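You operate a simulated robot arm through the tools that you are given. There is no shell and no other tool. Be economical: measure what you need, move in short steps, check, and stop when the job is done.

You are at the controls of a simulated robot arm. One attempt, no reset.

## Task
Zero the visitor counter, click in both groups and put their cards away.
Fine: zero once; one click a visitor, as the yellow and orange group cards say; the cards go in the blue card tray. Set down upright: yellow group card, orange group card.

Only the result counts: the job must be done as asked and must still hold three seconds after the hand-in. Knocking over, shifting, dropping, spilling or breaking anything else fails it.

## Robot
A 6-joint arm with a two-finger parallel gripper, fixed in place. Base frame: the origin is at the foot of the arm, x ahead of it, y to its left, z up; the work surface is at about z = 1052. Units: mm, rad, N and s.
With the tool pointing down near the work surface it reaches from about 280 to 640 mm from the base axis. Its first joint turns from -2.007 to 2.007 rad. Payload 3.43 kg.
Tool frame: the origin (TCP) lies between the finger pads and is the grasp point; the fingertips stand 34 mm ahead of it; z points along the fingers, y is the line along which they close. The gripper opens to 128 mm. The fingers are 24 mm wide and 12 mm thick; the gripper's body (48 by 130 mm) begins 96 mm behind the TCP.
Orientation is told as [roll, pitch, yaw] about the base's x, y, z axes, in that order, counted from this pose: with the fingers straight down and closing along the base's y, the tool's x points along the base's -x, its y along +y and its z along -z.

## Interface
- The arm moves only by the tool servo_tool. Its argument "series" is one flat list of numbers, 7 for each row, row after row: the closure, from 0 (fully open) to 1 (shut), then the shift along the tool's x, y, z in cm, then the turn, a rotation vector about the tool's x, y, z in rad. In form: [hand, tx, ty, tz, ax, ay, az, hand, tx, ty, tz, ax, ay, az, ...]. A call has 1 to 12 rows; each row shifts and turns the commanded pose from where the row before left it, along the tool's axes as they then stand. A row lasts 0.2 s, in which the tool goes at most 50 mm and 0.15 rad; a call with a longer step from one row to the next is refused whole, and so is a gripper value outside its range. A pose out of reach is approached as far as the arm can. The call stops where the force on the tool passes 40 N (or 10 N more than at its start, if that is more) or the arm is blocked; 0.2 s more then pass. Each finger travels about 153 mm/s and halts on what it meets, pressing with about 22 N; the grip force reading is that of the motor and also rises with nothing between the fingers. The clock runs only during rows and for 0.2 s after the last one: add rows that do not move to give the fingers time. The reply holds the time, the measured pose of the TCP, the force on the tool along the base axes, the opening and the grip force, in the units named above and with some noise, with the torque about the TCP (base axes, N m) and any sound that the robot's microphone picked up.
- Cameras (640 x 400 px; columns grow to the right, rows downward): "scene" is fixed at [222.4, -500, 1806.7]; the picture's right is [0.88, -0.48, 0.00], its down [-0.33, -0.60, -0.73] and it looks along [0.35, 0.64, -0.68] (base axes); focal length 352 px, centre (320, 200). "wrist" rides on the gripper at [76, -11, -160] in the tool frame; the picture's right is [0.15, 0.99, 0.00], its down [-0.88, 0.13, -0.46] and it looks along [-0.45, 0.07, 0.89] (tool axes); focal length 234 px, centre (320, 200). There is no depth. A picture from a camera that has moved, and an enlarged one, comes with that camera's place and axes in the base frame and with its lens.
- snapshot(camera): a new picture of that camera. The clock stands still meanwhile.
- lift_body(by): slides the trunk up (or, below 0, down) by that many mm; the arm rides with it, the base frame stays. It gives what a move gives, with no picture.
- zoom(camera, box): a new picture of the part [left, top, right, bottom] of that camera's present view, enlarged. The clock stands still meanwhile.
- hand_in(): hands the job in; it is judged then, once.

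Work in short steps. Places have to be worked out from the pictures, the camera data and where the tool is seen: move nearer, look again, correct. Check each grasp and each placing, and mend what went wrong. You have 120 turns and 84 pictures in all, those below and enlarged ones among them. Open the gripper and draw the arm clear of the work before you hand the job in, unless the task says otherwise; then end with one line.

The tools are called after "Emit:" as a command line: name --argument value ..., lists and objects as JSON in quotes. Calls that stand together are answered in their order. servo_tool: Moves the arm, as the interface text tells. Its arguments: {"type":"object","properties":{"series":{"type":"array"}},"required":["series"]} The other tools are called the same way: lift_body (by) slides the trunk up or down; snapshot (camera) takes a picture; zoom (camera, box) takes an enlarged picture of a part of a camera's view; hand_in () hands the job in.

At the start:

```text
clock: 0.0
ee_pos: [361.5, 257.5, 1325.7]
ee_rot: [0.0, 0.001, -0.001]
contact_force: [0.3, -0.5, -0.3]
torque: [-0.03, -0.01, 0.01]
width: 128.0
gripper_force: 0.1
trunk travel left (down, up): [-925.0, 65.0]
```

scene: 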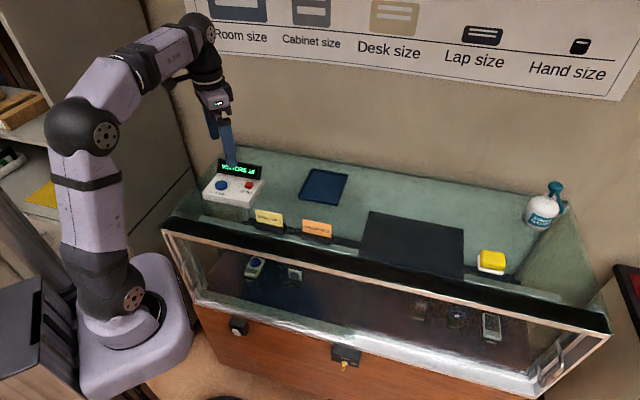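
wrist: 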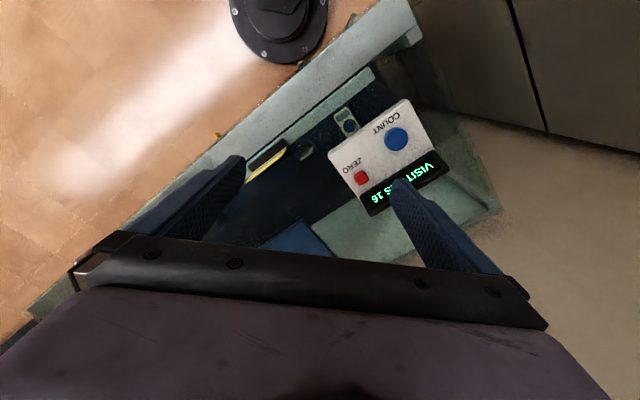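

The counter box with the blue COUNT and red ZERO buttons is visible, along with the two cards and the blue tray. I zoom in to read the cards and find the positions.

Emit:
zoom --camera "scene" --box '[190, 140, 350, 240]'

Emit:
zoom --camera "scene" --box '[245, 200, 341, 260]'

Emit:
zoom --camera "wrist" --box '[220, 80, 460, 230]'

```text
4.00 times, centred on (270, 190) of scene
camera zoom: at [222.4, -500.0, 1806.7], right [0.88, -0.48, 0.0], down [-0.33, -0.6, -0.73], along [0.35, 0.64, -0.68], focal length 1408 px, centre (520, 240)
```

zoom: 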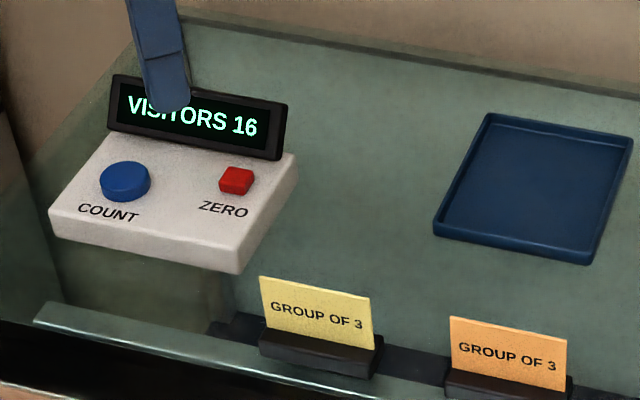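

```text
6.67 times, centred on (293, 230) of scene
camera zoom: at [222.4, -500.0, 1806.7], right [0.88, -0.48, 0.0], down [-0.33, -0.6, -0.73], along [0.35, 0.64, -0.68], focal length 2346 px, centre (500, 0)
```

zoom: 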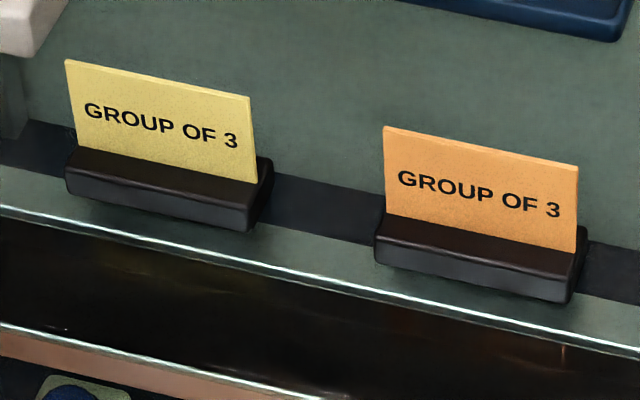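

```text
2.67 times, centred on (340, 155) of wrist
camera zoom: at [284.8, 247.3, 1484.5], right [-0.15, 0.99, 0.0], down [0.88, 0.13, 0.46], along [0.45, 0.07, -0.89], focal length 624 px, centre (267, 320)
```

zoom: 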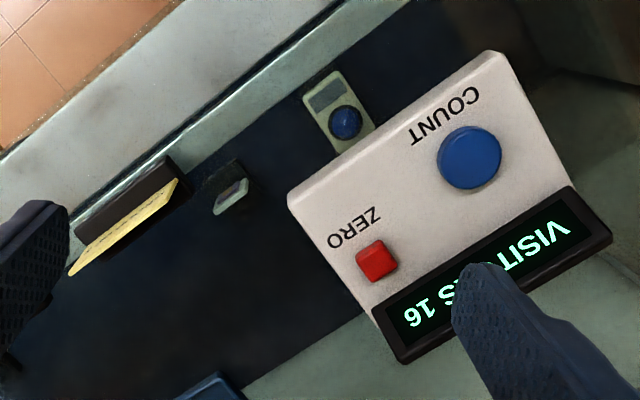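

Both cards say 3, so one zero and then 6 clicks. The counter is turned about 45°. I put ZERO near (429,345,1087), COUNT near (352,387,1088), the cards near (421,162) and (519,64), and the tray centre near (651,257). I align the tool at 45°, shut the gripper and move above ZERO.

Emit:
servo_tool --series '[1, 0, 0, 0, 0, 0, -0.131, 1, 0, 0, 0, 0, 0, -0.131, 1, 0, 0, 0, 0, 0, -0.131, 1, 0, 0, 0, 0, 0, -0.131, 1, 0, 0, 0, 0, 0, -0.131, 1, 0, 0, 0, 0, 0, -0.131, 1, -3.6, 0.47, 3.0, 0, 0, 0, 1, -3.6, 0.47, 3.0, 0, 0, 0, 1, -3.76, 0.47, 3.0, 0, 0, 0, 1, 0, 0, 3.5, 0, 0, 0, 1, 0, 0, 0, 0, 0, 0]'

Emit:
snapshot --camera "wrist"

Emit:
zoom --camera "scene" --box '[190, 140, 350, 240]'

```text
clock: 2.4
ee_pos: [430.1, 347.3, 1201.1]
ee_rot: [-0.001, 0.001, 0.787]
contact_force: [-0.4, 0.4, -0.8]
torque: [-0.03, 0.01, -0.01]
width: 0.1
gripper_force: 21.9
trunk travel left (down, up): [-925.0, 65.0]
```

```text
78 pictures are left
camera wrist: at [384.2, 286.9, 1360.4], right [-0.8, 0.6, 0.0], down [0.53, 0.72, 0.46], along [0.27, 0.37, -0.89], focal length 234 px, centre (320, 200)
```

wrist: 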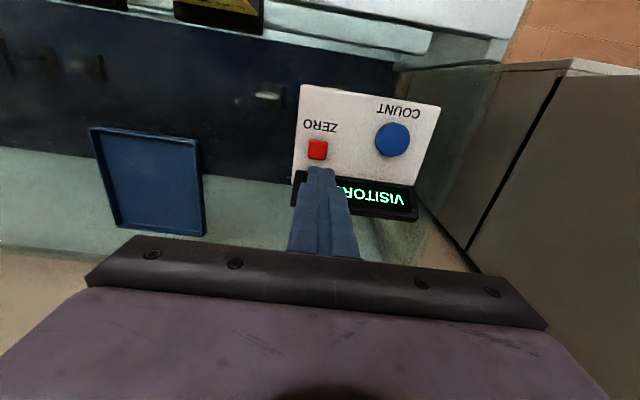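

```text
4.00 times, centred on (270, 190) of scene
camera zoom: at [222.4, -500.0, 1806.7], right [0.88, -0.48, 0.0], down [-0.33, -0.6, -0.73], along [0.35, 0.64, -0.68], focal length 1408 px, centre (520, 240)
```

zoom: 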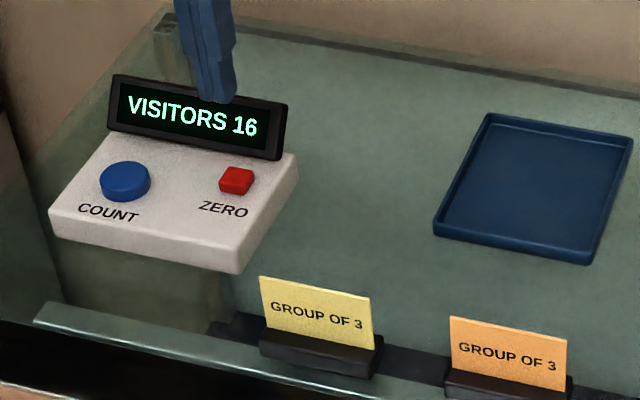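

ZERO from both views is about (429,343.5). I shift slightly and descend to just above it.

Emit:
servo_tool --series '[1, 0.6, -0.2, 0, 0, 0, 0, 1, 0, 0, 3.5, 0, 0, 0, 1, 0, 0, 2.7, 0, 0, 0]'

Emit:
zoom --camera "wrist" --box '[240, 80, 440, 205]'

Emit:
zoom --camera "scene" --box '[200, 145, 280, 195]'

```text
clock: 3.2
ee_pos: [425.4, 339.4, 1139.1]
ee_rot: [0.0, 0.0, 0.786]
contact_force: [-0.2, -0.3, -0.2]
torque: [0.02, -0.03, 0.01]
width: 0.4
gripper_force: 21.9
trunk travel left (down, up): [-925.0, 65.0]
```

```text
3.20 times, centred on (340, 142) of wrist
camera zoom: at [379.8, 279.3, 1298.3], right [-0.8, 0.6, 0.0], down [0.53, 0.72, 0.46], along [0.27, 0.37, -0.89], focal length 749 px, centre (256, 384)
```

zoom: 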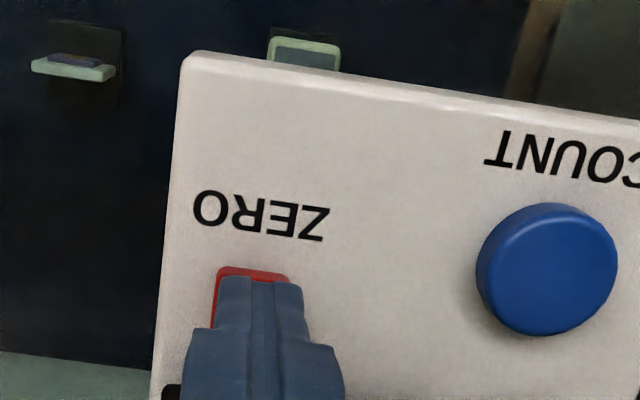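

```text
8.00 times, centred on (240, 170) of scene
camera zoom: at [222.4, -500.0, 1806.7], right [0.88, -0.48, 0.0], down [-0.33, -0.6, -0.73], along [0.35, 0.64, -0.68], focal length 2815 px, centre (960, 440)
```

zoom: 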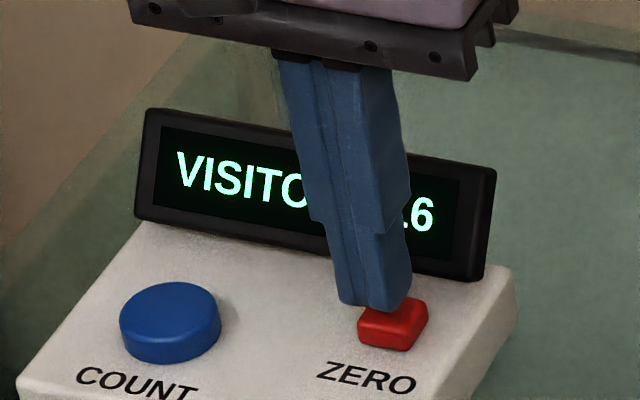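

The tip is about 3 mm off along the width, so I correct that and descend to near contact.

Emit:
servo_tool --series '[1, 0, -0.3, 0, 0, 0, 0, 1, 0, 0, 1.3, 0, 0, 0, 1, 0, 0, 0.3, 0, 0, 0, 1, 0, 0, 0.2, 0, 0, 0]'

Emit:
zoom --camera "scene" --box '[200, 145, 280, 195]'

```text
clock: 4.2
ee_pos: [427.7, 336.4, 1122.6]
ee_rot: [-0.001, -0.006, 0.788]
contact_force: [-1.4, 1.0, 13.6]
torque: [0.06, 0.03, 0.04]
width: 0.1
gripper_force: 22.1
trunk travel left (down, up): [-925.0, 65.0]
heard: click
```

```text
8.00 times, centred on (240, 170) of scene
camera zoom: at [222.4, -500.0, 1806.7], right [0.88, -0.48, 0.0], down [-0.33, -0.6, -0.73], along [0.35, 0.64, -0.68], focal length 2815 px, centre (960, 440)
```

zoom: 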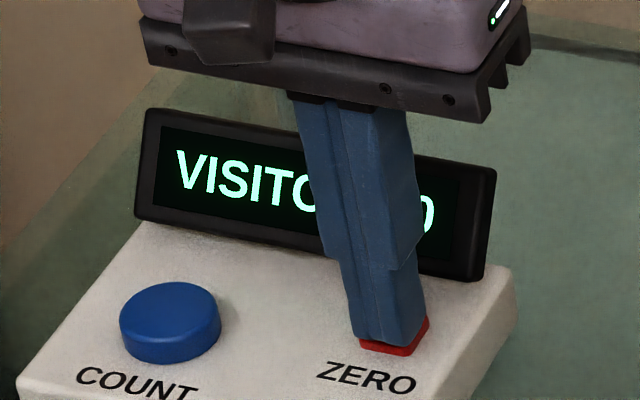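

The display shows 0 after one click. I lift straight up and move over COUNT.

Emit:
servo_tool --series '[1, 0, 0, -1.5, 0, 0, 0, 1, 0, 0, -2.0, 0, 0, 0, 1, 0.6, 3.0, 0, 0, 0, 0, 1, 0.6, 3.0, 0, 0, 0, 0, 1, 0.57, 2.93, 0, 0, 0, 0, 1, 0, 0, 0, 0, 0, 0, 1, 0, 0, 1.5, 0, 0, 0]'

Emit:
zoom --camera "wrist" --box '[240, 80, 440, 205]'

Emit:
zoom --camera "scene" --box '[200, 145, 280, 195]'

```text
clock: 5.8
ee_pos: [351.9, 387.7, 1138.9]
ee_rot: [0.001, 0.0, 0.786]
contact_force: [0.4, 0.5, -0.2]
torque: [0.01, 0.03, 0.02]
width: 0.0
gripper_force: 22.0
trunk travel left (down, up): [-925.0, 65.0]
```

```text
3.20 times, centred on (340, 142) of wrist
camera zoom: at [306.6, 327.0, 1299.1], right [-0.8, 0.6, 0.0], down [0.53, 0.72, 0.46], along [0.27, 0.37, -0.89], focal length 749 px, centre (256, 384)
```

zoom: 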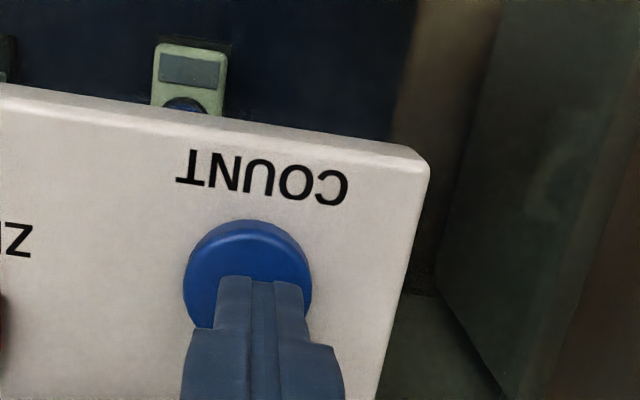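

```text
8.00 times, centred on (240, 170) of scene
camera zoom: at [222.4, -500.0, 1806.7], right [0.88, -0.48, 0.0], down [-0.33, -0.6, -0.73], along [0.35, 0.64, -0.68], focal length 2815 px, centre (960, 440)
```

zoom: 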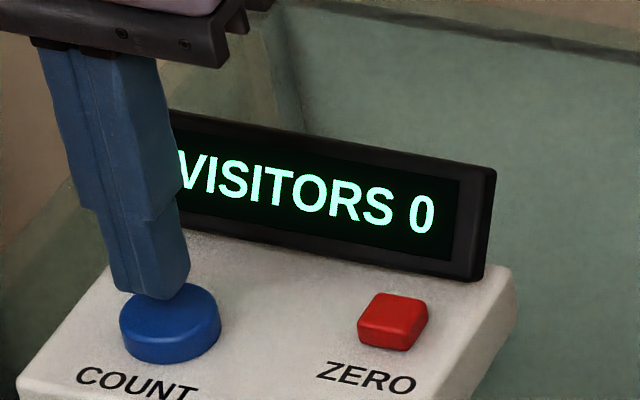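

COUNT is nearly centred below the tip. I shift by a few mm and press once.

Emit:
servo_tool --series '[1, 0.4, -0.3, 0, 0, 0, 0, 1, 0, 0, 1.3, 0, 0, 0, 1, 0, 0, 0.3, 0, 0, 0, 1, 0, 0, 0.2, 0, 0, 0]'

Emit:
zoom --camera "scene" --box '[200, 145, 280, 195]'

```text
clock: 6.8
ee_pos: [350.5, 383.1, 1123.1]
ee_rot: [0.0, -0.004, 0.788]
contact_force: [0.7, -0.1, 7.7]
torque: [-0.01, -0.03, -0.01]
width: 0.0
gripper_force: 22.3
trunk travel left (down, up): [-925.0, 65.0]
heard: click
```

```text
8.00 times, centred on (240, 170) of scene
camera zoom: at [222.4, -500.0, 1806.7], right [0.88, -0.48, 0.0], down [-0.33, -0.6, -0.73], along [0.35, 0.64, -0.68], focal length 2815 px, centre (960, 440)
```

zoom: 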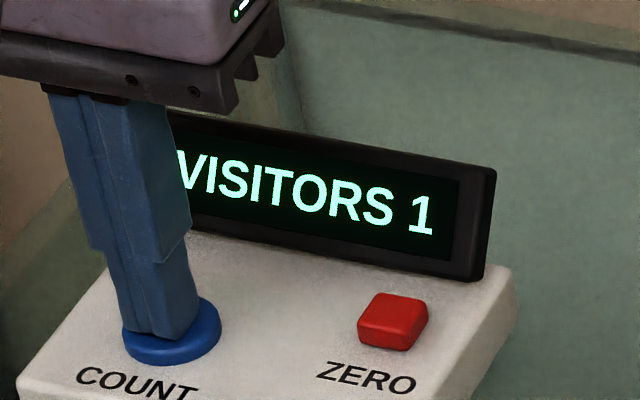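

The display shows 1. I lift 12 mm and press again, with pauses, for the second click.

Emit:
servo_tool --series '[1, 0, 0, -1.2, 0, 0, 0, 1, 0, 0, 0, 0, 0, 0, 1, 0, 0, 0.8, 0, 0, 0, 1, 0, 0, 0.4, 0, 0, 0, 1, 0, 0, 0, 0, 0, 0]'

Emit:
zoom --camera "scene" --box '[200, 145, 280, 195]'

```text
clock: 8.0
ee_pos: [352.2, 381.5, 1124.0]
ee_rot: [0.001, -0.003, 0.79]
contact_force: [2.7, 0.0, 8.3]
torque: [-0.04, -0.12, -0.02]
width: 0.0
gripper_force: 21.8
trunk travel left (down, up): [-925.0, 65.0]
heard: click
```

```text
8.00 times, centred on (240, 170) of scene
camera zoom: at [222.4, -500.0, 1806.7], right [0.88, -0.48, 0.0], down [-0.33, -0.6, -0.73], along [0.35, 0.64, -0.68], focal length 2815 px, centre (960, 440)
```

zoom: 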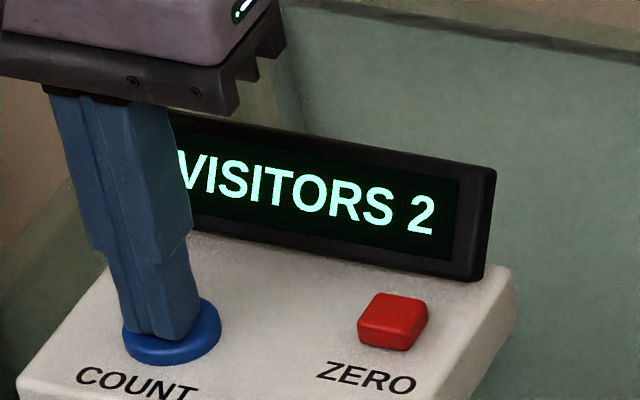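

Now 2. The same stroke works reliably, so I do two more presses.

Emit:
servo_tool --series '[1, 0, 0, -1.2, 0, 0, 0, 1, 0, 0, 0, 0, 0, 0, 1, 0, 0, 0.8, 0, 0, 0, 1, 0, 0, 0.4, 0, 0, 0, 1, 0, 0, 0, 0, 0, 0, 1, 0, 0, -1.2, 0, 0, 0, 1, 0, 0, 0, 0, 0, 0, 1, 0, 0, 0.8, 0, 0, 0, 1, 0, 0, 0.4, 0, 0, 0, 1, 0, 0, 0, 0, 0, 0]'

Emit:
zoom --camera "scene" --box '[200, 145, 280, 195]'

```text
clock: 10.2
ee_pos: [349.8, 382.7, 1124.0]
ee_rot: [0.0, 0.0, 0.786]
contact_force: [-0.3, -0.9, 5.1]
torque: [-0.02, 0.0, -0.05]
width: 0.0
gripper_force: 22.6
trunk travel left (down, up): [-925.0, 65.0]
heard: click, click
```

```text
8.00 times, centred on (240, 170) of scene
camera zoom: at [222.4, -500.0, 1806.7], right [0.88, -0.48, 0.0], down [-0.33, -0.6, -0.73], along [0.35, 0.64, -0.68], focal length 2815 px, centre (960, 440)
```

zoom: 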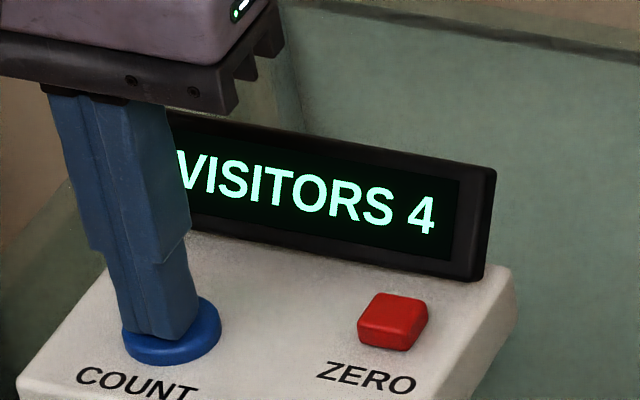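

Now 4. Two more presses, then I lift clear.

Emit:
servo_tool --series '[1, 0, 0, -1.2, 0, 0, 0, 1, 0, 0, 0, 0, 0, 0, 1, 0, 0, 0.8, 0, 0, 0, 1, 0, 0, 0.4, 0, 0, 0, 1, 0, 0, 0, 0, 0, 0, 1, 0, 0, -1.2, 0, 0, 0, 1, 0, 0, 0, 0, 0, 0, 1, 0, 0, 0.8, 0, 0, 0, 1, 0, 0, 0.4, 0, 0, 0, 1, 0, 0, 0, 0, 0, 0]'

Emit:
zoom --camera "scene" --box '[200, 145, 280, 195]'

```text
clock: 12.4
ee_pos: [351.0, 382.5, 1123.3]
ee_rot: [-0.001, -0.002, 0.789]
contact_force: [0.2, -0.2, 8.3]
torque: [0.02, -0.04, 0.02]
width: 0.0
gripper_force: 22.1
trunk travel left (down, up): [-925.0, 65.0]
heard: click, click
```

```text
8.00 times, centred on (240, 170) of scene
camera zoom: at [222.4, -500.0, 1806.7], right [0.88, -0.48, 0.0], down [-0.33, -0.6, -0.73], along [0.35, 0.64, -0.68], focal length 2815 px, centre (960, 440)
```

zoom: 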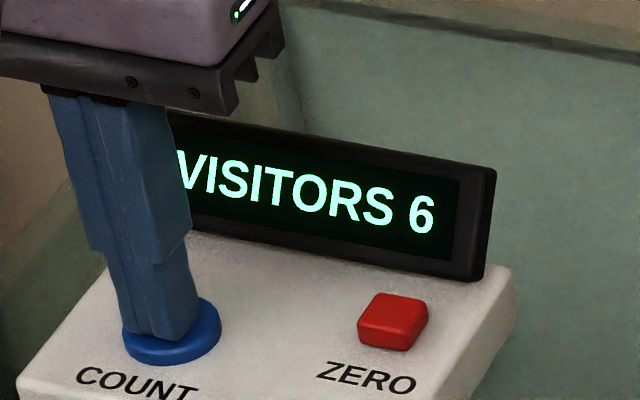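

The count is 6. I lift and swing toward the tray, opening the gripper partway, to look and test the reach.

Emit:
servo_tool --series '[1, 0, 0, -3, 0, 0, 0, 1, 0, 0, -4, 0, 0, 0, 1, 0, 0, -4, 0, 0, 0, 1, 0.5, -4.5, 0, 0, 0, 0, 1, 0.5, -4.5, 0, 0, 0, 0, 0.5, 0.5, -4.5, 0, 0, 0, 0, 0.2, 0.5, -4.5, 0, 0, 0, 0, 0.2, 0, -4.5, 0, 0, 0, 0, 0.2, 0, -4, 0, 0, 0, 0, 0.2, 0, -3.5, 0, 0, 0, 0, 0.2, 0, 0, 0, 0, 0, 0]'

Emit:
snapshot --camera "wrist"

Emit:
snapshot --camera "scene"

```text
clock: 14.8
ee_pos: [548.3, 157.0, 1234.2]
ee_rot: [0.0, 0.0, 0.786]
contact_force: [-0.5, 0.0, 0.4]
torque: [-0.05, -0.02, 0.01]
width: 102.6
gripper_force: 0.1
trunk travel left (down, up): [-925.0, 65.0]
```

```text
67 pictures are left
camera wrist: at [501.5, 96.4, 1393.2], right [-0.8, 0.59, 0.0], down [0.53, 0.72, 0.46], along [0.27, 0.37, -0.89], focal length 234 px, centre (320, 200)
```

wrist: 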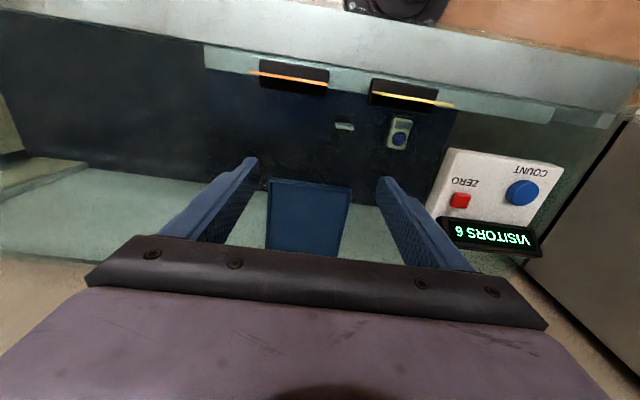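

```text
66 pictures are left
```

scene: 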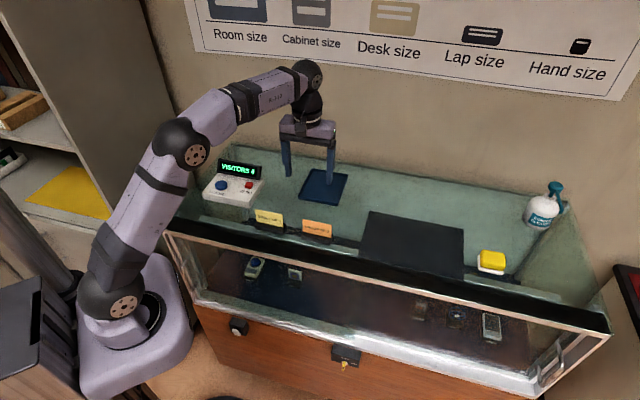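

The tray matches my estimate (near edge centre about (597,203)). I tilt the tool outward 0.6 rad and test the reach above the tray's far half.

Emit:
servo_tool --series '[0.2, 0, 0, 0, 0, -0.15, 0, 0.2, 0, 0, 0, 0, -0.15, 0, 0.2, 0, 0, 0, 0, -0.15, 0, 0.2, 0, 0, 0, 0, -0.15, 0, 0.2, -2.06, 0, 1.41, 0, 0, 0, 0.2, -2.06, 0, 1.41, 0, 0, 0, 0.2, -2.06, 0, 1.41, 0, 0, 0, 0.2, -2.06, 0, 1.41, 0, 0, 0, 0.2, -2.06, 0, 1.41, 0, 0, 0, 0.2, 0, 0, 0, 0, 0, 0]'

```text
clock: 17.0
ee_pos: [636.8, 244.4, 1232.9]
ee_rot: [-0.001, -0.6, 0.787]
contact_force: [-0.7, -0.1, -0.2]
torque: [-0.01, 0.0, 0.02]
width: 102.3
gripper_force: 0.1
trunk travel left (down, up): [-925.0, 65.0]
```

That point is reached. I go lower and a bit further to test the placing pose, staying well above the tray.

Emit:
servo_tool --series '[0.2, 1.2, 0, 3.34, 0, 0, 0, 0.2, 1.2, 0, 3.34, 0, 0, 0, 0.2, 1.19, 0, 3.34, 0, 0, 0, 0.2, 0, 0, 0, 0, 0, 0]'

Emit:
snapshot --camera "wrist"

Emit:
zoom --camera "scene" --box '[240, 120, 400, 220]'

```text
clock: 18.0
ee_pos: [653.8, 263.5, 1131.4]
ee_rot: [0.0, -0.599, 0.786]
contact_force: [-0.3, 0.8, 0.1]
torque: [-0.01, -0.01, -0.01]
width: 102.3
gripper_force: 0.0
trunk travel left (down, up): [-925.0, 65.0]
```

```text
65 pictures are left
camera wrist: at [554.0, 149.2, 1219.0], right [-0.79, 0.61, -0.08], down [0.24, 0.42, 0.87], along [0.57, 0.67, -0.48], focal length 234 px, centre (320, 200)
```

wrist: 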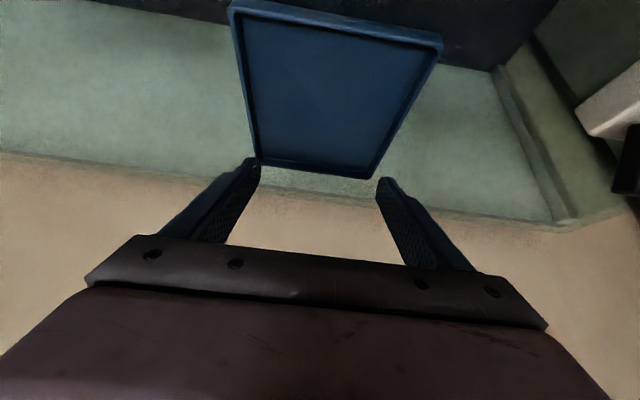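

```text
4.00 times, centred on (320, 170) of scene
camera zoom: at [222.4, -500.0, 1806.7], right [0.88, -0.48, 0.0], down [-0.33, -0.6, -0.73], along [0.35, 0.64, -0.68], focal length 1408 px, centre (320, 320)
```

zoom: 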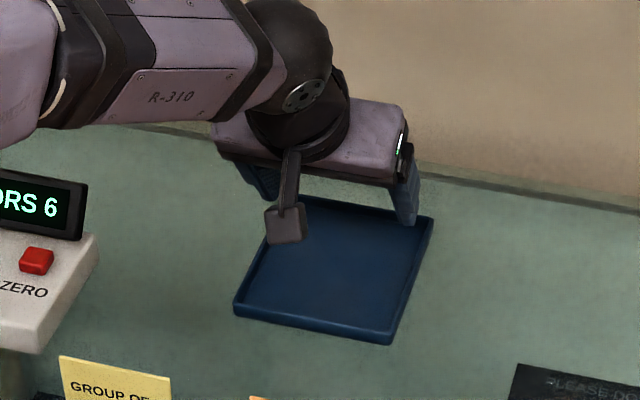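

The pose n≈648 is reachable at 0.6 rad tilt, so I will grasp and place at that same tilt. I back off and go above the yellow card, fully open.

Emit:
servo_tool --series '[0.2, -1.67, 0, -2.43, 0, 0, 0, 0.2, -1.67, 0, -2.43, 0, 0, 0, 0.2, 3.02, 1.33, -2.06, 0, 0, 0, 0, 3.02, 1.33, -2.06, 0, 0, 0, 0, 3.02, 1.33, -2.06, 0, 0, 0, 0, 3.02, 1.33, -2.06, 0, 0, 0, 0, 3.02, 1.33, -2.06, 0, 0, 0, 0, 3.02, 1.33, -2.06, 0, 0, 0, 0, 3.02, 1.33, -2.06, 0, 0, 0, 0, 0, 0, 0, 0, 0, 0]'

Emit:
snapshot --camera "wrist"

Emit:
zoom --camera "scene" --box '[210, 160, 338, 240]'

```text
clock: 20.2
ee_pos: [410.0, 146.8, 1186.3]
ee_rot: [0.0, -0.599, 0.785]
contact_force: [-0.2, -0.3, -0.2]
torque: [0.01, -0.02, 0.01]
width: 127.8
gripper_force: 0.0
trunk travel left (down, up): [-925.0, 65.0]
```

```text
63 pictures are left
camera wrist: at [310.6, 33.4, 1274.9], right [-0.79, 0.61, -0.08], down [0.24, 0.42, 0.87], along [0.57, 0.67, -0.48], focal length 234 px, centre (320, 200)
```

wrist: 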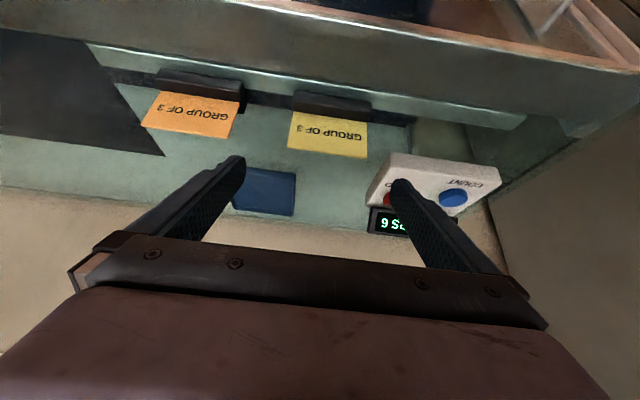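

```text
5.00 times, centred on (274, 200) of scene
camera zoom: at [222.4, -500.0, 1806.7], right [0.88, -0.48, 0.0], down [-0.33, -0.6, -0.73], along [0.35, 0.64, -0.68], focal length 1759 px, centre (550, 200)
```

zoom: 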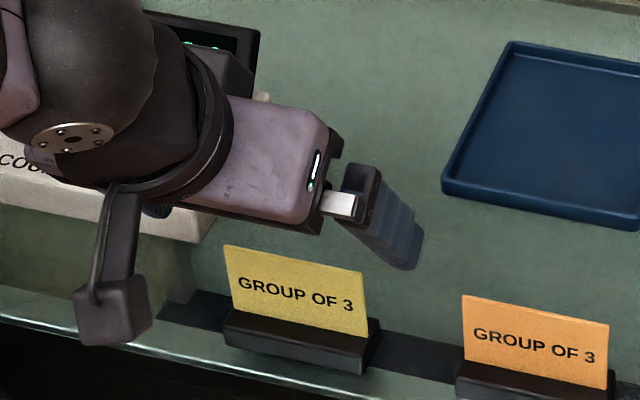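

I zoom in on the yellow card from the wrist for a precise location.

Emit:
zoom --camera "wrist" --box '[260, 80, 404, 170]'

Emit:
zoom --camera "scene" --box '[248, 200, 296, 230]'

```text
4.44 times, centred on (332, 125) of wrist
camera zoom: at [310.6, 33.4, 1274.9], right [-0.79, 0.61, -0.08], down [0.24, 0.42, 0.87], along [0.57, 0.67, -0.48], focal length 1041 px, centre (267, 533)
```

zoom: 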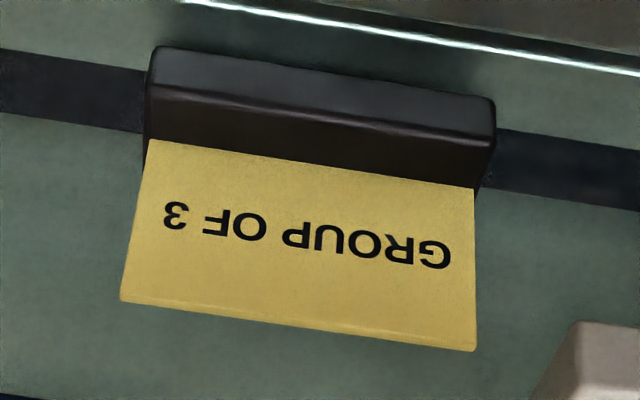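

```text
13.33 times, centred on (272, 215) of scene
camera zoom: at [222.4, -500.0, 1806.7], right [0.88, -0.48, 0.0], down [-0.33, -0.6, -0.73], along [0.35, 0.64, -0.68], focal length 4692 px, centre (960, 0)
```

zoom: 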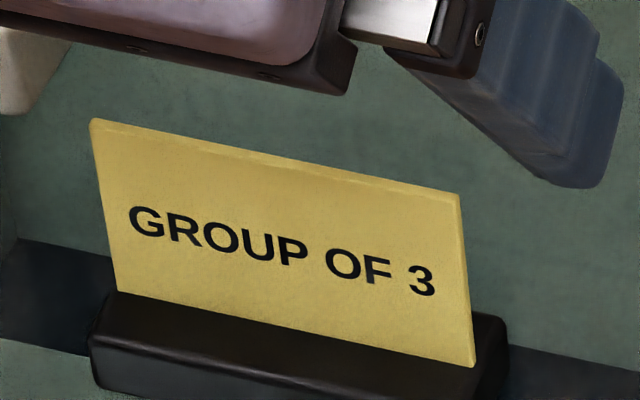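

The yellow holder is 83 mm wide and 15 mm high, centred near n≈425, w≈178 (n and w being the diagonal axes of the counter). I line up and descend partway.

Emit:
servo_tool --series '[0, -1.51, 0.79, 1.03, 0, 0, 0, 0, 1.69, 0, 2.48, 0, 0, 0, 0, 1.69, 0, 2.48, 0, 0, 0, 0, 0, 0, 0, 0, 0, 0]'

Emit:
snapshot --camera "wrist"

Emit:
zoom --camera "scene" --box '[210, 160, 338, 240]'

```text
clock: 21.2
ee_pos: [416.2, 168.4, 1127.5]
ee_rot: [-0.001, -0.601, 0.787]
contact_force: [0.4, -0.5, 0.3]
torque: [0.05, -0.01, 0.02]
width: 128.2
gripper_force: 0.0
trunk travel left (down, up): [-925.0, 65.0]
```

```text
59 pictures are left
camera wrist: at [316.6, 53.8, 1215.9], right [-0.79, 0.61, -0.08], down [0.24, 0.42, 0.87], along [0.57, 0.67, -0.48], focal length 234 px, centre (320, 200)
```

wrist: 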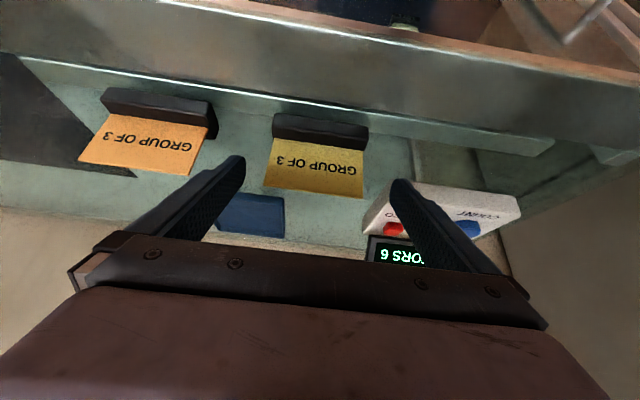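

```text
5.00 times, centred on (274, 200) of scene
camera zoom: at [222.4, -500.0, 1806.7], right [0.88, -0.48, 0.0], down [-0.33, -0.6, -0.73], along [0.35, 0.64, -0.68], focal length 1759 px, centre (550, 200)
```

zoom: 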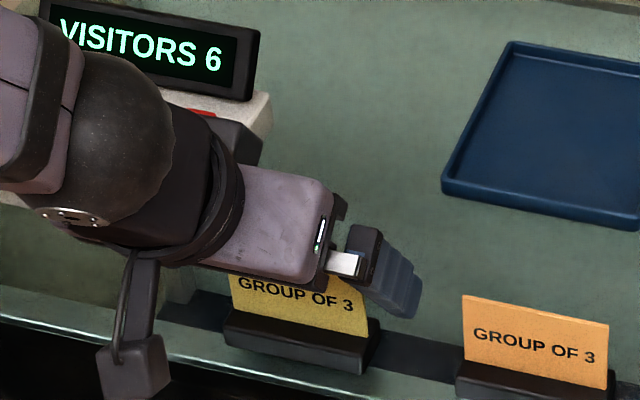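

Aligned within 3 mm. I correct and descend to grasp height.

Emit:
servo_tool --series '[0, 0.1, -0.27, -0.08, 0, 0, 0, 0, 1.08, 0, 1.59, 0, 0, 0, 0, 0.8, 0, 1.18, 0, 0, 0, 0, 0.28, 0, 0.41, 0, 0, 0, 0, 0, 0, 0, 0, 0, 0]'

Emit:
zoom --camera "wrist" --box '[180, 80, 468, 260]'

Emit:
zoom --camera "scene" --box '[234, 190, 314, 240]'

```text
clock: 22.4
ee_pos: [417.7, 163.0, 1089.7]
ee_rot: [0.0, -0.601, 0.787]
contact_force: [0.7, -0.3, 0.0]
torque: [0.02, 0.01, 0.01]
width: 128.1
gripper_force: 0.0
trunk travel left (down, up): [-925.0, 65.0]
```

```text
2.22 times, centred on (324, 170) of wrist
camera zoom: at [318.5, 48.9, 1178.0], right [-0.79, 0.61, -0.08], down [0.24, 0.42, 0.87], along [0.57, 0.67, -0.48], focal length 520 px, centre (311, 267)
```

zoom: 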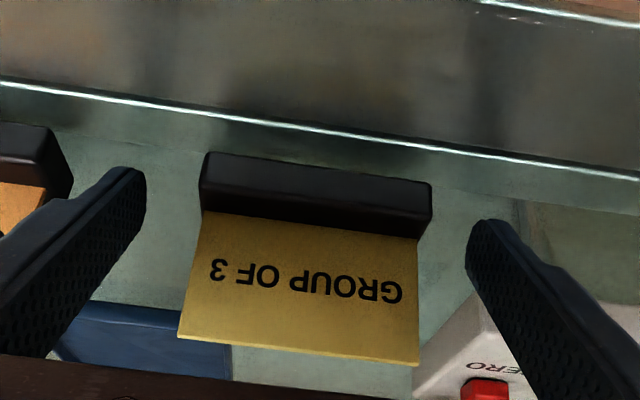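

```text
8.00 times, centred on (274, 215) of scene
camera zoom: at [222.4, -500.0, 1806.7], right [0.88, -0.48, 0.0], down [-0.33, -0.6, -0.73], along [0.35, 0.64, -0.68], focal length 2815 px, centre (688, 80)
```

zoom: 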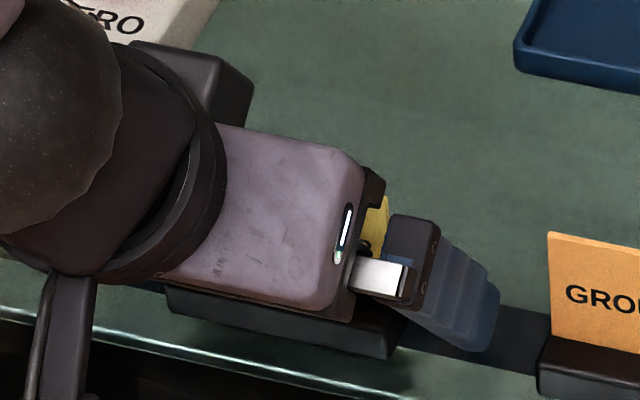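

The fingers straddle the holder evenly. I nudge to centre and close on it.

Emit:
servo_tool --series '[0.2, -0.1, 0.15, 0.07, 0, 0, 0, 0.28, 0, 0, 0, 0, 0, 0, 0.33, 0, 0, 0, 0, 0, 0, 0.5, 0, 0, 0, 0, 0, 0, 0.5, 0, 0, 0, 0, 0, 0, 0.5, 0, 0, 0, 0, 0, 0]'

Emit:
zoom --camera "wrist" --box '[180, 80, 468, 260]'

```text
clock: 23.8
ee_pos: [419.4, 163.1, 1089.0]
ee_rot: [0.0, -0.602, 0.789]
contact_force: [-0.1, -0.1, -0.1]
torque: [0.03, -0.02, -0.03]
width: 85.0
gripper_force: 22.2
trunk travel left (down, up): [-925.0, 65.0]
```

```text
2.22 times, centred on (324, 170) of wrist
camera zoom: at [318.4, 50.9, 1178.1], right [-0.79, 0.61, -0.08], down [0.24, 0.42, 0.87], along [0.57, 0.67, -0.48], focal length 520 px, centre (311, 267)
```

zoom: 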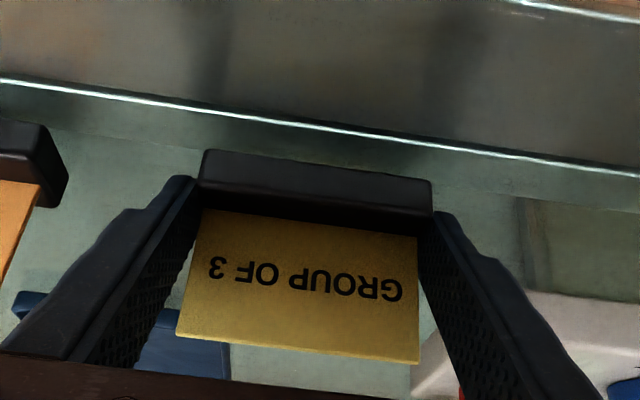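

Gripped at 85 mm. I lift 4 cm and check.

Emit:
servo_tool --series '[0.5, -0.56, 0, -0.83, 0, 0, 0, 0.5, -0.85, 0, -1.24, 0, 0, 0, 0.5, -0.85, 0, -1.24, 0, 0, 0, 0.5, 0, 0, 0, 0, 0, 0]'

Emit:
snapshot --camera "wrist"

Emit:
zoom --camera "scene" --box '[218, 165, 346, 245]'

```text
clock: 24.8
ee_pos: [419.1, 165.3, 1131.0]
ee_rot: [0.001, -0.601, 0.786]
contact_force: [0.0, -0.5, -0.7]
torque: [-0.01, 0.01, 0.02]
width: 85.0
gripper_force: 22.2
trunk travel left (down, up): [-925.0, 65.0]
```

```text
54 pictures are left
camera wrist: at [319.2, 51.6, 1219.5], right [-0.79, 0.61, -0.08], down [0.24, 0.42, 0.87], along [0.57, 0.67, -0.48], focal length 234 px, centre (320, 200)
```

wrist: 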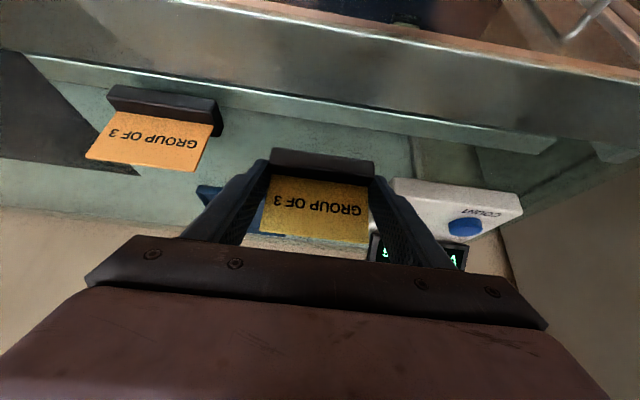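

```text
5.00 times, centred on (282, 205) of scene
camera zoom: at [222.4, -500.0, 1806.7], right [0.88, -0.48, 0.0], down [-0.33, -0.6, -0.73], along [0.35, 0.64, -0.68], focal length 1759 px, centre (510, 175)
```

zoom: 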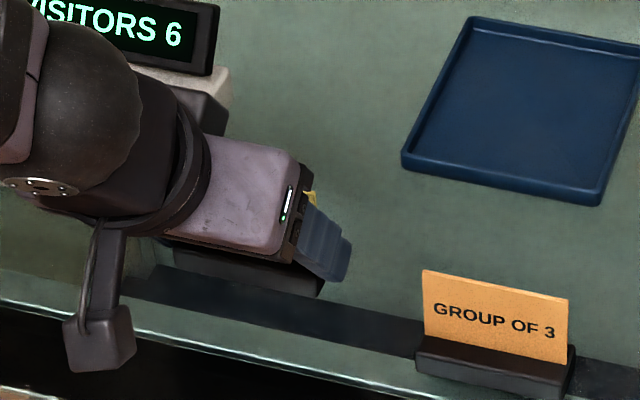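

Held upright. I carry it up and over to the tray's far half.

Emit:
servo_tool --series '[0.5, -1.13, 0, -1.65, 0, 0, 0, 0.5, -3.28, 0, 2.24, 0, 0, 0, 0.5, -3.28, 0, 2.24, 0, 0, 0, 0.5, -3.28, 0, 2.24, 0, 0, 0, 0.5, -2.48, -2.52, 1.69, 0, 0, 0, 0.5, -2.48, -2.52, 1.69, 0, 0, 0, 0.5, -2.48, -2.52, 1.69, 0, 0, 0, 0.5, -2.48, -2.52, 1.69, 0, 0, 0, 0.5, 0, 0, 0, 0, 0, 0]'

Emit:
snapshot --camera "wrist"

Emit:
zoom --camera "scene" --box '[260, 120, 388, 200]'

```text
clock: 26.8
ee_pos: [658.0, 263.6, 1150.0]
ee_rot: [0.0, -0.602, 0.788]
contact_force: [-0.7, 0.0, -0.1]
torque: [-0.03, -0.02, -0.01]
width: 85.1
gripper_force: 21.5
trunk travel left (down, up): [-925.0, 65.0]
```

```text
52 pictures are left
camera wrist: at [557.8, 149.5, 1238.1], right [-0.79, 0.61, -0.08], down [0.24, 0.42, 0.87], along [0.57, 0.67, -0.48], focal length 234 px, centre (320, 200)
```

wrist: 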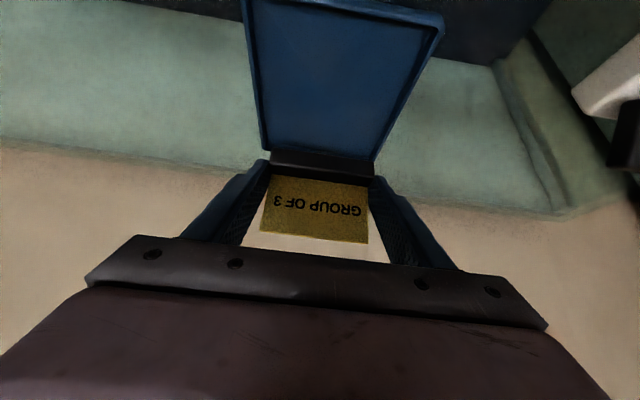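

```text
5.00 times, centred on (324, 160) of scene
camera zoom: at [222.4, -500.0, 1806.7], right [0.88, -0.48, 0.0], down [-0.33, -0.6, -0.73], along [0.35, 0.64, -0.68], focal length 1759 px, centre (300, 400)
```

zoom: 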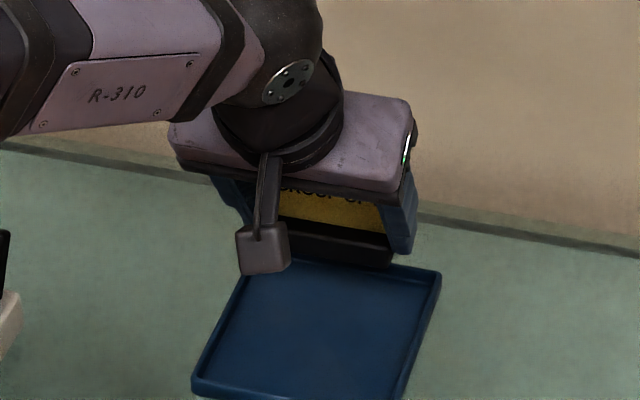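

Holder is over the tray, centred within 2 mm. I lower to just above the floor.

Emit:
servo_tool --series '[0.5, 0, -0.2, 0, 0, 0, 0, 0.5, 1.41, 0, 2.06, 0, 0, 0, 0.5, 1.41, 0, 2.06, 0, 0, 0, 0.5, 0, 0, 0, 0, 0, 0]'

Emit:
zoom --camera "wrist" --box '[180, 50, 468, 230]'

Emit:
zoom --camera "scene" --box '[280, 140, 360, 190]'

```text
clock: 27.8
ee_pos: [659.5, 263.5, 1100.2]
ee_rot: [0.0, -0.6, 0.786]
contact_force: [-0.2, -0.1, -0.3]
torque: [0.04, 0.0, 0.0]
width: 85.1
gripper_force: 22.5
trunk travel left (down, up): [-925.0, 65.0]
```

```text
2.22 times, centred on (324, 140) of wrist
camera zoom: at [559.5, 149.4, 1188.6], right [-0.79, 0.61, -0.08], down [0.24, 0.42, 0.87], along [0.57, 0.67, -0.48], focal length 520 px, centre (311, 333)
```

zoom: 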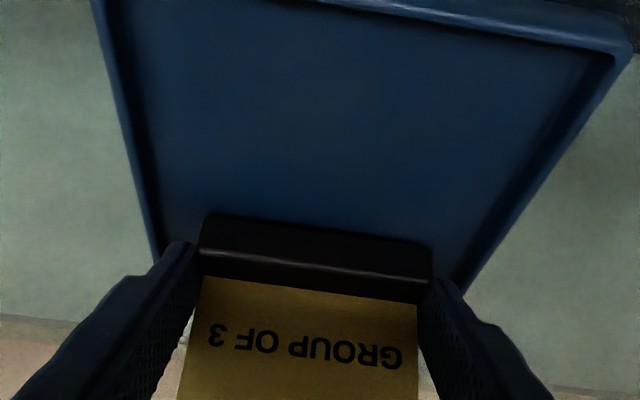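

```text
8.00 times, centred on (320, 165) of scene
camera zoom: at [222.4, -500.0, 1806.7], right [0.88, -0.48, 0.0], down [-0.33, -0.6, -0.73], along [0.35, 0.64, -0.68], focal length 2815 px, centre (320, 480)
```

zoom: 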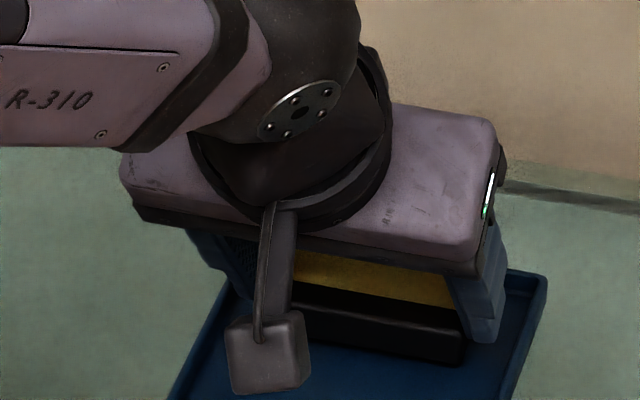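

The side walls have ~5 mm clearance beyond the fingers. I centre 2 mm and lower gently.

Emit:
servo_tool --series '[0.5, 0, 0.2, 0, 0, 0, 0, 0.5, 0.17, 0, 0.25, 0, 0, 0, 0.5, 0.113, 0, 0.165, 0, 0, 0, 0.5, 0.056, 0, 0.083, 0, 0, 0, 0.5, 0, 0, 0, 0, 0, 0]'

```text
clock: 29.0
ee_pos: [658.5, 264.4, 1094.7]
ee_rot: [0.0, -0.6, 0.788]
contact_force: [-0.4, 0.9, -1.4]
torque: [0.0, -0.02, 0.02]
width: 85.2
gripper_force: 21.8
trunk travel left (down, up): [-925.0, 65.0]
```

No contact yet at 1094.7; I continue in 1 mm steps.

Emit:
servo_tool --series '[0.5, 0.056, 0, 0.083, 0, 0, 0, 0.5, 0.056, 0, 0.083, 0, 0, 0, 0.5, 0, 0, 0, 0, 0, 0]'

```text
clock: 29.8
ee_pos: [657.3, 264.5, 1095.1]
ee_rot: [-0.001, -0.603, 0.785]
contact_force: [-0.8, -1.1, 2.7]
torque: [-0.01, -0.01, -0.02]
width: 85.0
gripper_force: 22.2
trunk travel left (down, up): [-925.0, 65.0]
```

A slight upward force has appeared, so it is likely touching. One more mm to confirm.

Emit:
servo_tool --series '[0.5, 0.056, 0, 0.083, 0, 0, 0, 0.5, 0, 0, 0, 0, 0, 0]'

Emit:
zoom --camera "wrist" --box '[180, 50, 468, 230]'

```text
clock: 30.4
ee_pos: [657.6, 263.9, 1092.9]
ee_rot: [-0.002, -0.603, 0.788]
contact_force: [1.9, -0.2, 9.0]
torque: [0.13, 0.06, 0.01]
width: 85.0
gripper_force: 21.9
trunk travel left (down, up): [-925.0, 65.0]
```

```text
2.22 times, centred on (324, 140) of wrist
camera zoom: at [557.9, 149.9, 1181.6], right [-0.78, 0.61, -0.08], down [0.24, 0.42, 0.87], along [0.57, 0.67, -0.48], focal length 520 px, centre (311, 333)
```

zoom: 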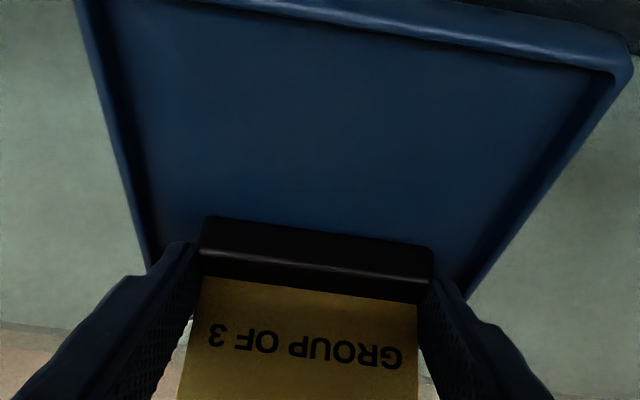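

Solid contact at the expected height (floor about 4 mm above the counter). I open slightly and check.

Emit:
servo_tool --series '[0.31, 0, 0, 0, 0, 0, 0, 0.29, 0, 0, 0, 0, 0, 0, 0.29, 0, 0, 0, 0, 0, 0]'

Emit:
zoom --camera "wrist" --box '[180, 50, 468, 230]'

```text
clock: 31.2
ee_pos: [658.3, 264.6, 1091.5]
ee_rot: [-0.001, -0.599, 0.785]
contact_force: [-3.7, -1.0, 3.4]
torque: [-0.13, -0.02, -0.17]
width: 90.6
gripper_force: 0.1
trunk travel left (down, up): [-925.0, 65.0]
```

```text
2.22 times, centred on (324, 140) of wrist
camera zoom: at [557.8, 149.7, 1179.9], right [-0.79, 0.61, -0.08], down [0.24, 0.42, 0.87], along [0.57, 0.67, -0.48], focal length 520 px, centre (311, 333)
```

zoom: 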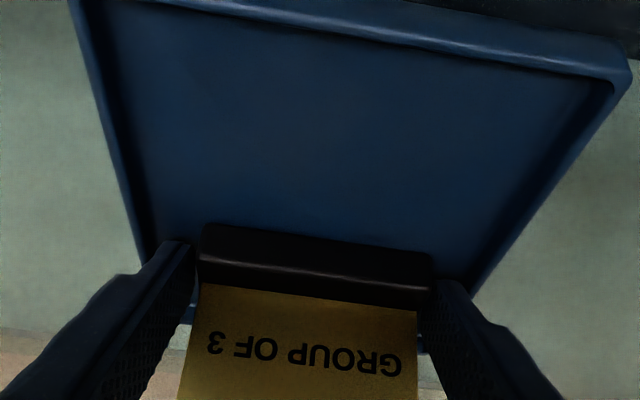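

Released. A small residual force remains, so I lift slowly straight up.

Emit:
servo_tool --series '[0.29, -0.17, 0, -0.25, 0, 0, 0, 0.29, -0.28, 0, -0.41, 0, 0, 0, 0.29, 0, 0, 0, 0, 0, 0]'

Emit:
zoom --camera "wrist" --box '[180, 50, 468, 230]'

```text
clock: 32.0
ee_pos: [657.9, 263.9, 1099.3]
ee_rot: [0.0, -0.599, 0.784]
contact_force: [-0.6, 0.3, -0.3]
torque: [0.01, 0.0, -0.02]
width: 91.3
gripper_force: 0.1
trunk travel left (down, up): [-925.0, 65.0]
```

```text
2.22 times, centred on (324, 140) of wrist
camera zoom: at [558.7, 149.9, 1187.6], right [-0.79, 0.61, -0.08], down [0.24, 0.42, 0.87], along [0.57, 0.67, -0.48], focal length 520 px, centre (311, 333)
```

zoom: 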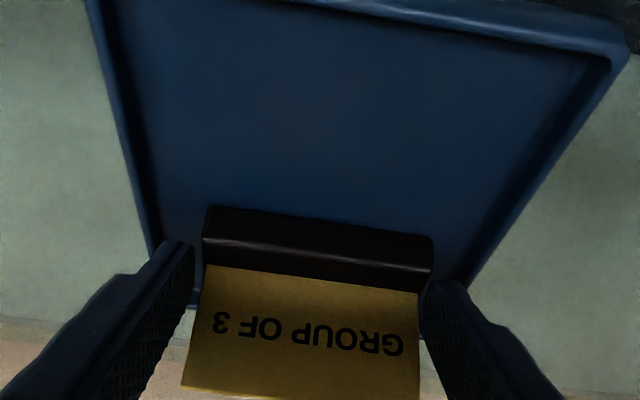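

Card stays standing in the tray. I rise and go to above the orange card.

Emit:
servo_tool --series '[0.29, -1.5, 0, -2.2, 0, 0, 0, 0.29, -1.5, 0, -2.2, 0, 0, 0, 0.29, -1.5, 0, -2.2, 0, 0, 0, 0.2, 3.03, -0.59, -2.07, 0, 0, 0, 0, 3.03, -0.59, -2.07, 0, 0, 0, 0, 3.03, -0.59, -2.07, 0, 0, 0, 0, 3.03, -0.59, -2.07, 0, 0, 0, 0, 3.03, -0.59, -2.07, 0, 0, 0, 0, 3.03, -0.59, -2.07, 0, 0, 0, 0, 3.03, -0.59, -2.07, 0, 0, 0, 0, 0, 0, 0, 0, 0, 0]'

Emit:
zoom --camera "wrist" --box '[240, 80, 400, 180]'

Emit:
snapshot --camera "scene"

Emit:
zoom --camera "scene" --box '[280, 150, 376, 210]'

```text
clock: 34.4
ee_pos: [507.2, 53.5, 1178.0]
ee_rot: [0.0, -0.598, 0.788]
contact_force: [0.7, 0.3, -0.1]
torque: [-0.01, -0.01, 0.05]
width: 127.9
gripper_force: 0.0
trunk travel left (down, up): [-925.0, 65.0]
```

```text
4.00 times, centred on (320, 130) of wrist
camera zoom: at [407.2, -61.7, 1266.8], right [-0.79, 0.61, -0.08], down [0.24, 0.42, 0.87], along [0.57, 0.67, -0.48], focal length 937 px, centre (320, 480)
```

zoom: 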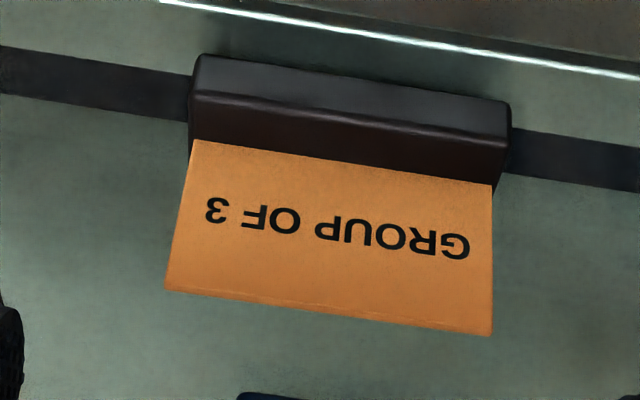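

```text
44 pictures are left
```

scene: 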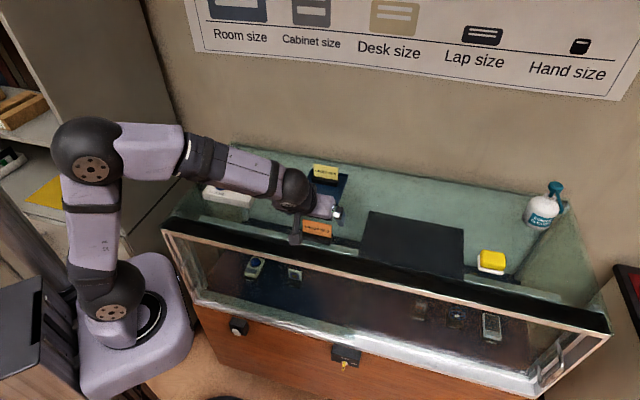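

```text
6.67 times, centred on (328, 180) of scene
camera zoom: at [222.4, -500.0, 1806.7], right [0.88, -0.48, 0.0], down [-0.33, -0.6, -0.73], along [0.35, 0.64, -0.68], focal length 2346 px, centre (267, 333)
```

zoom: 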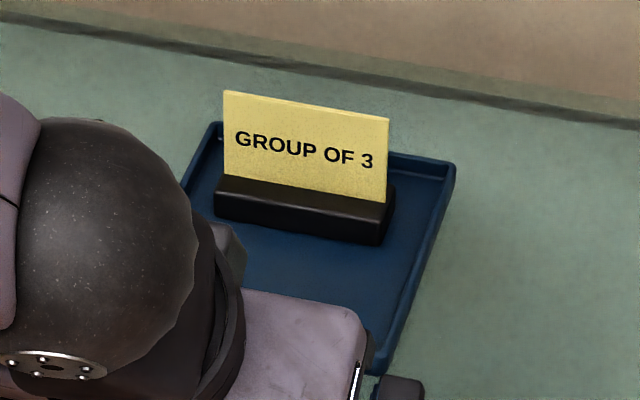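

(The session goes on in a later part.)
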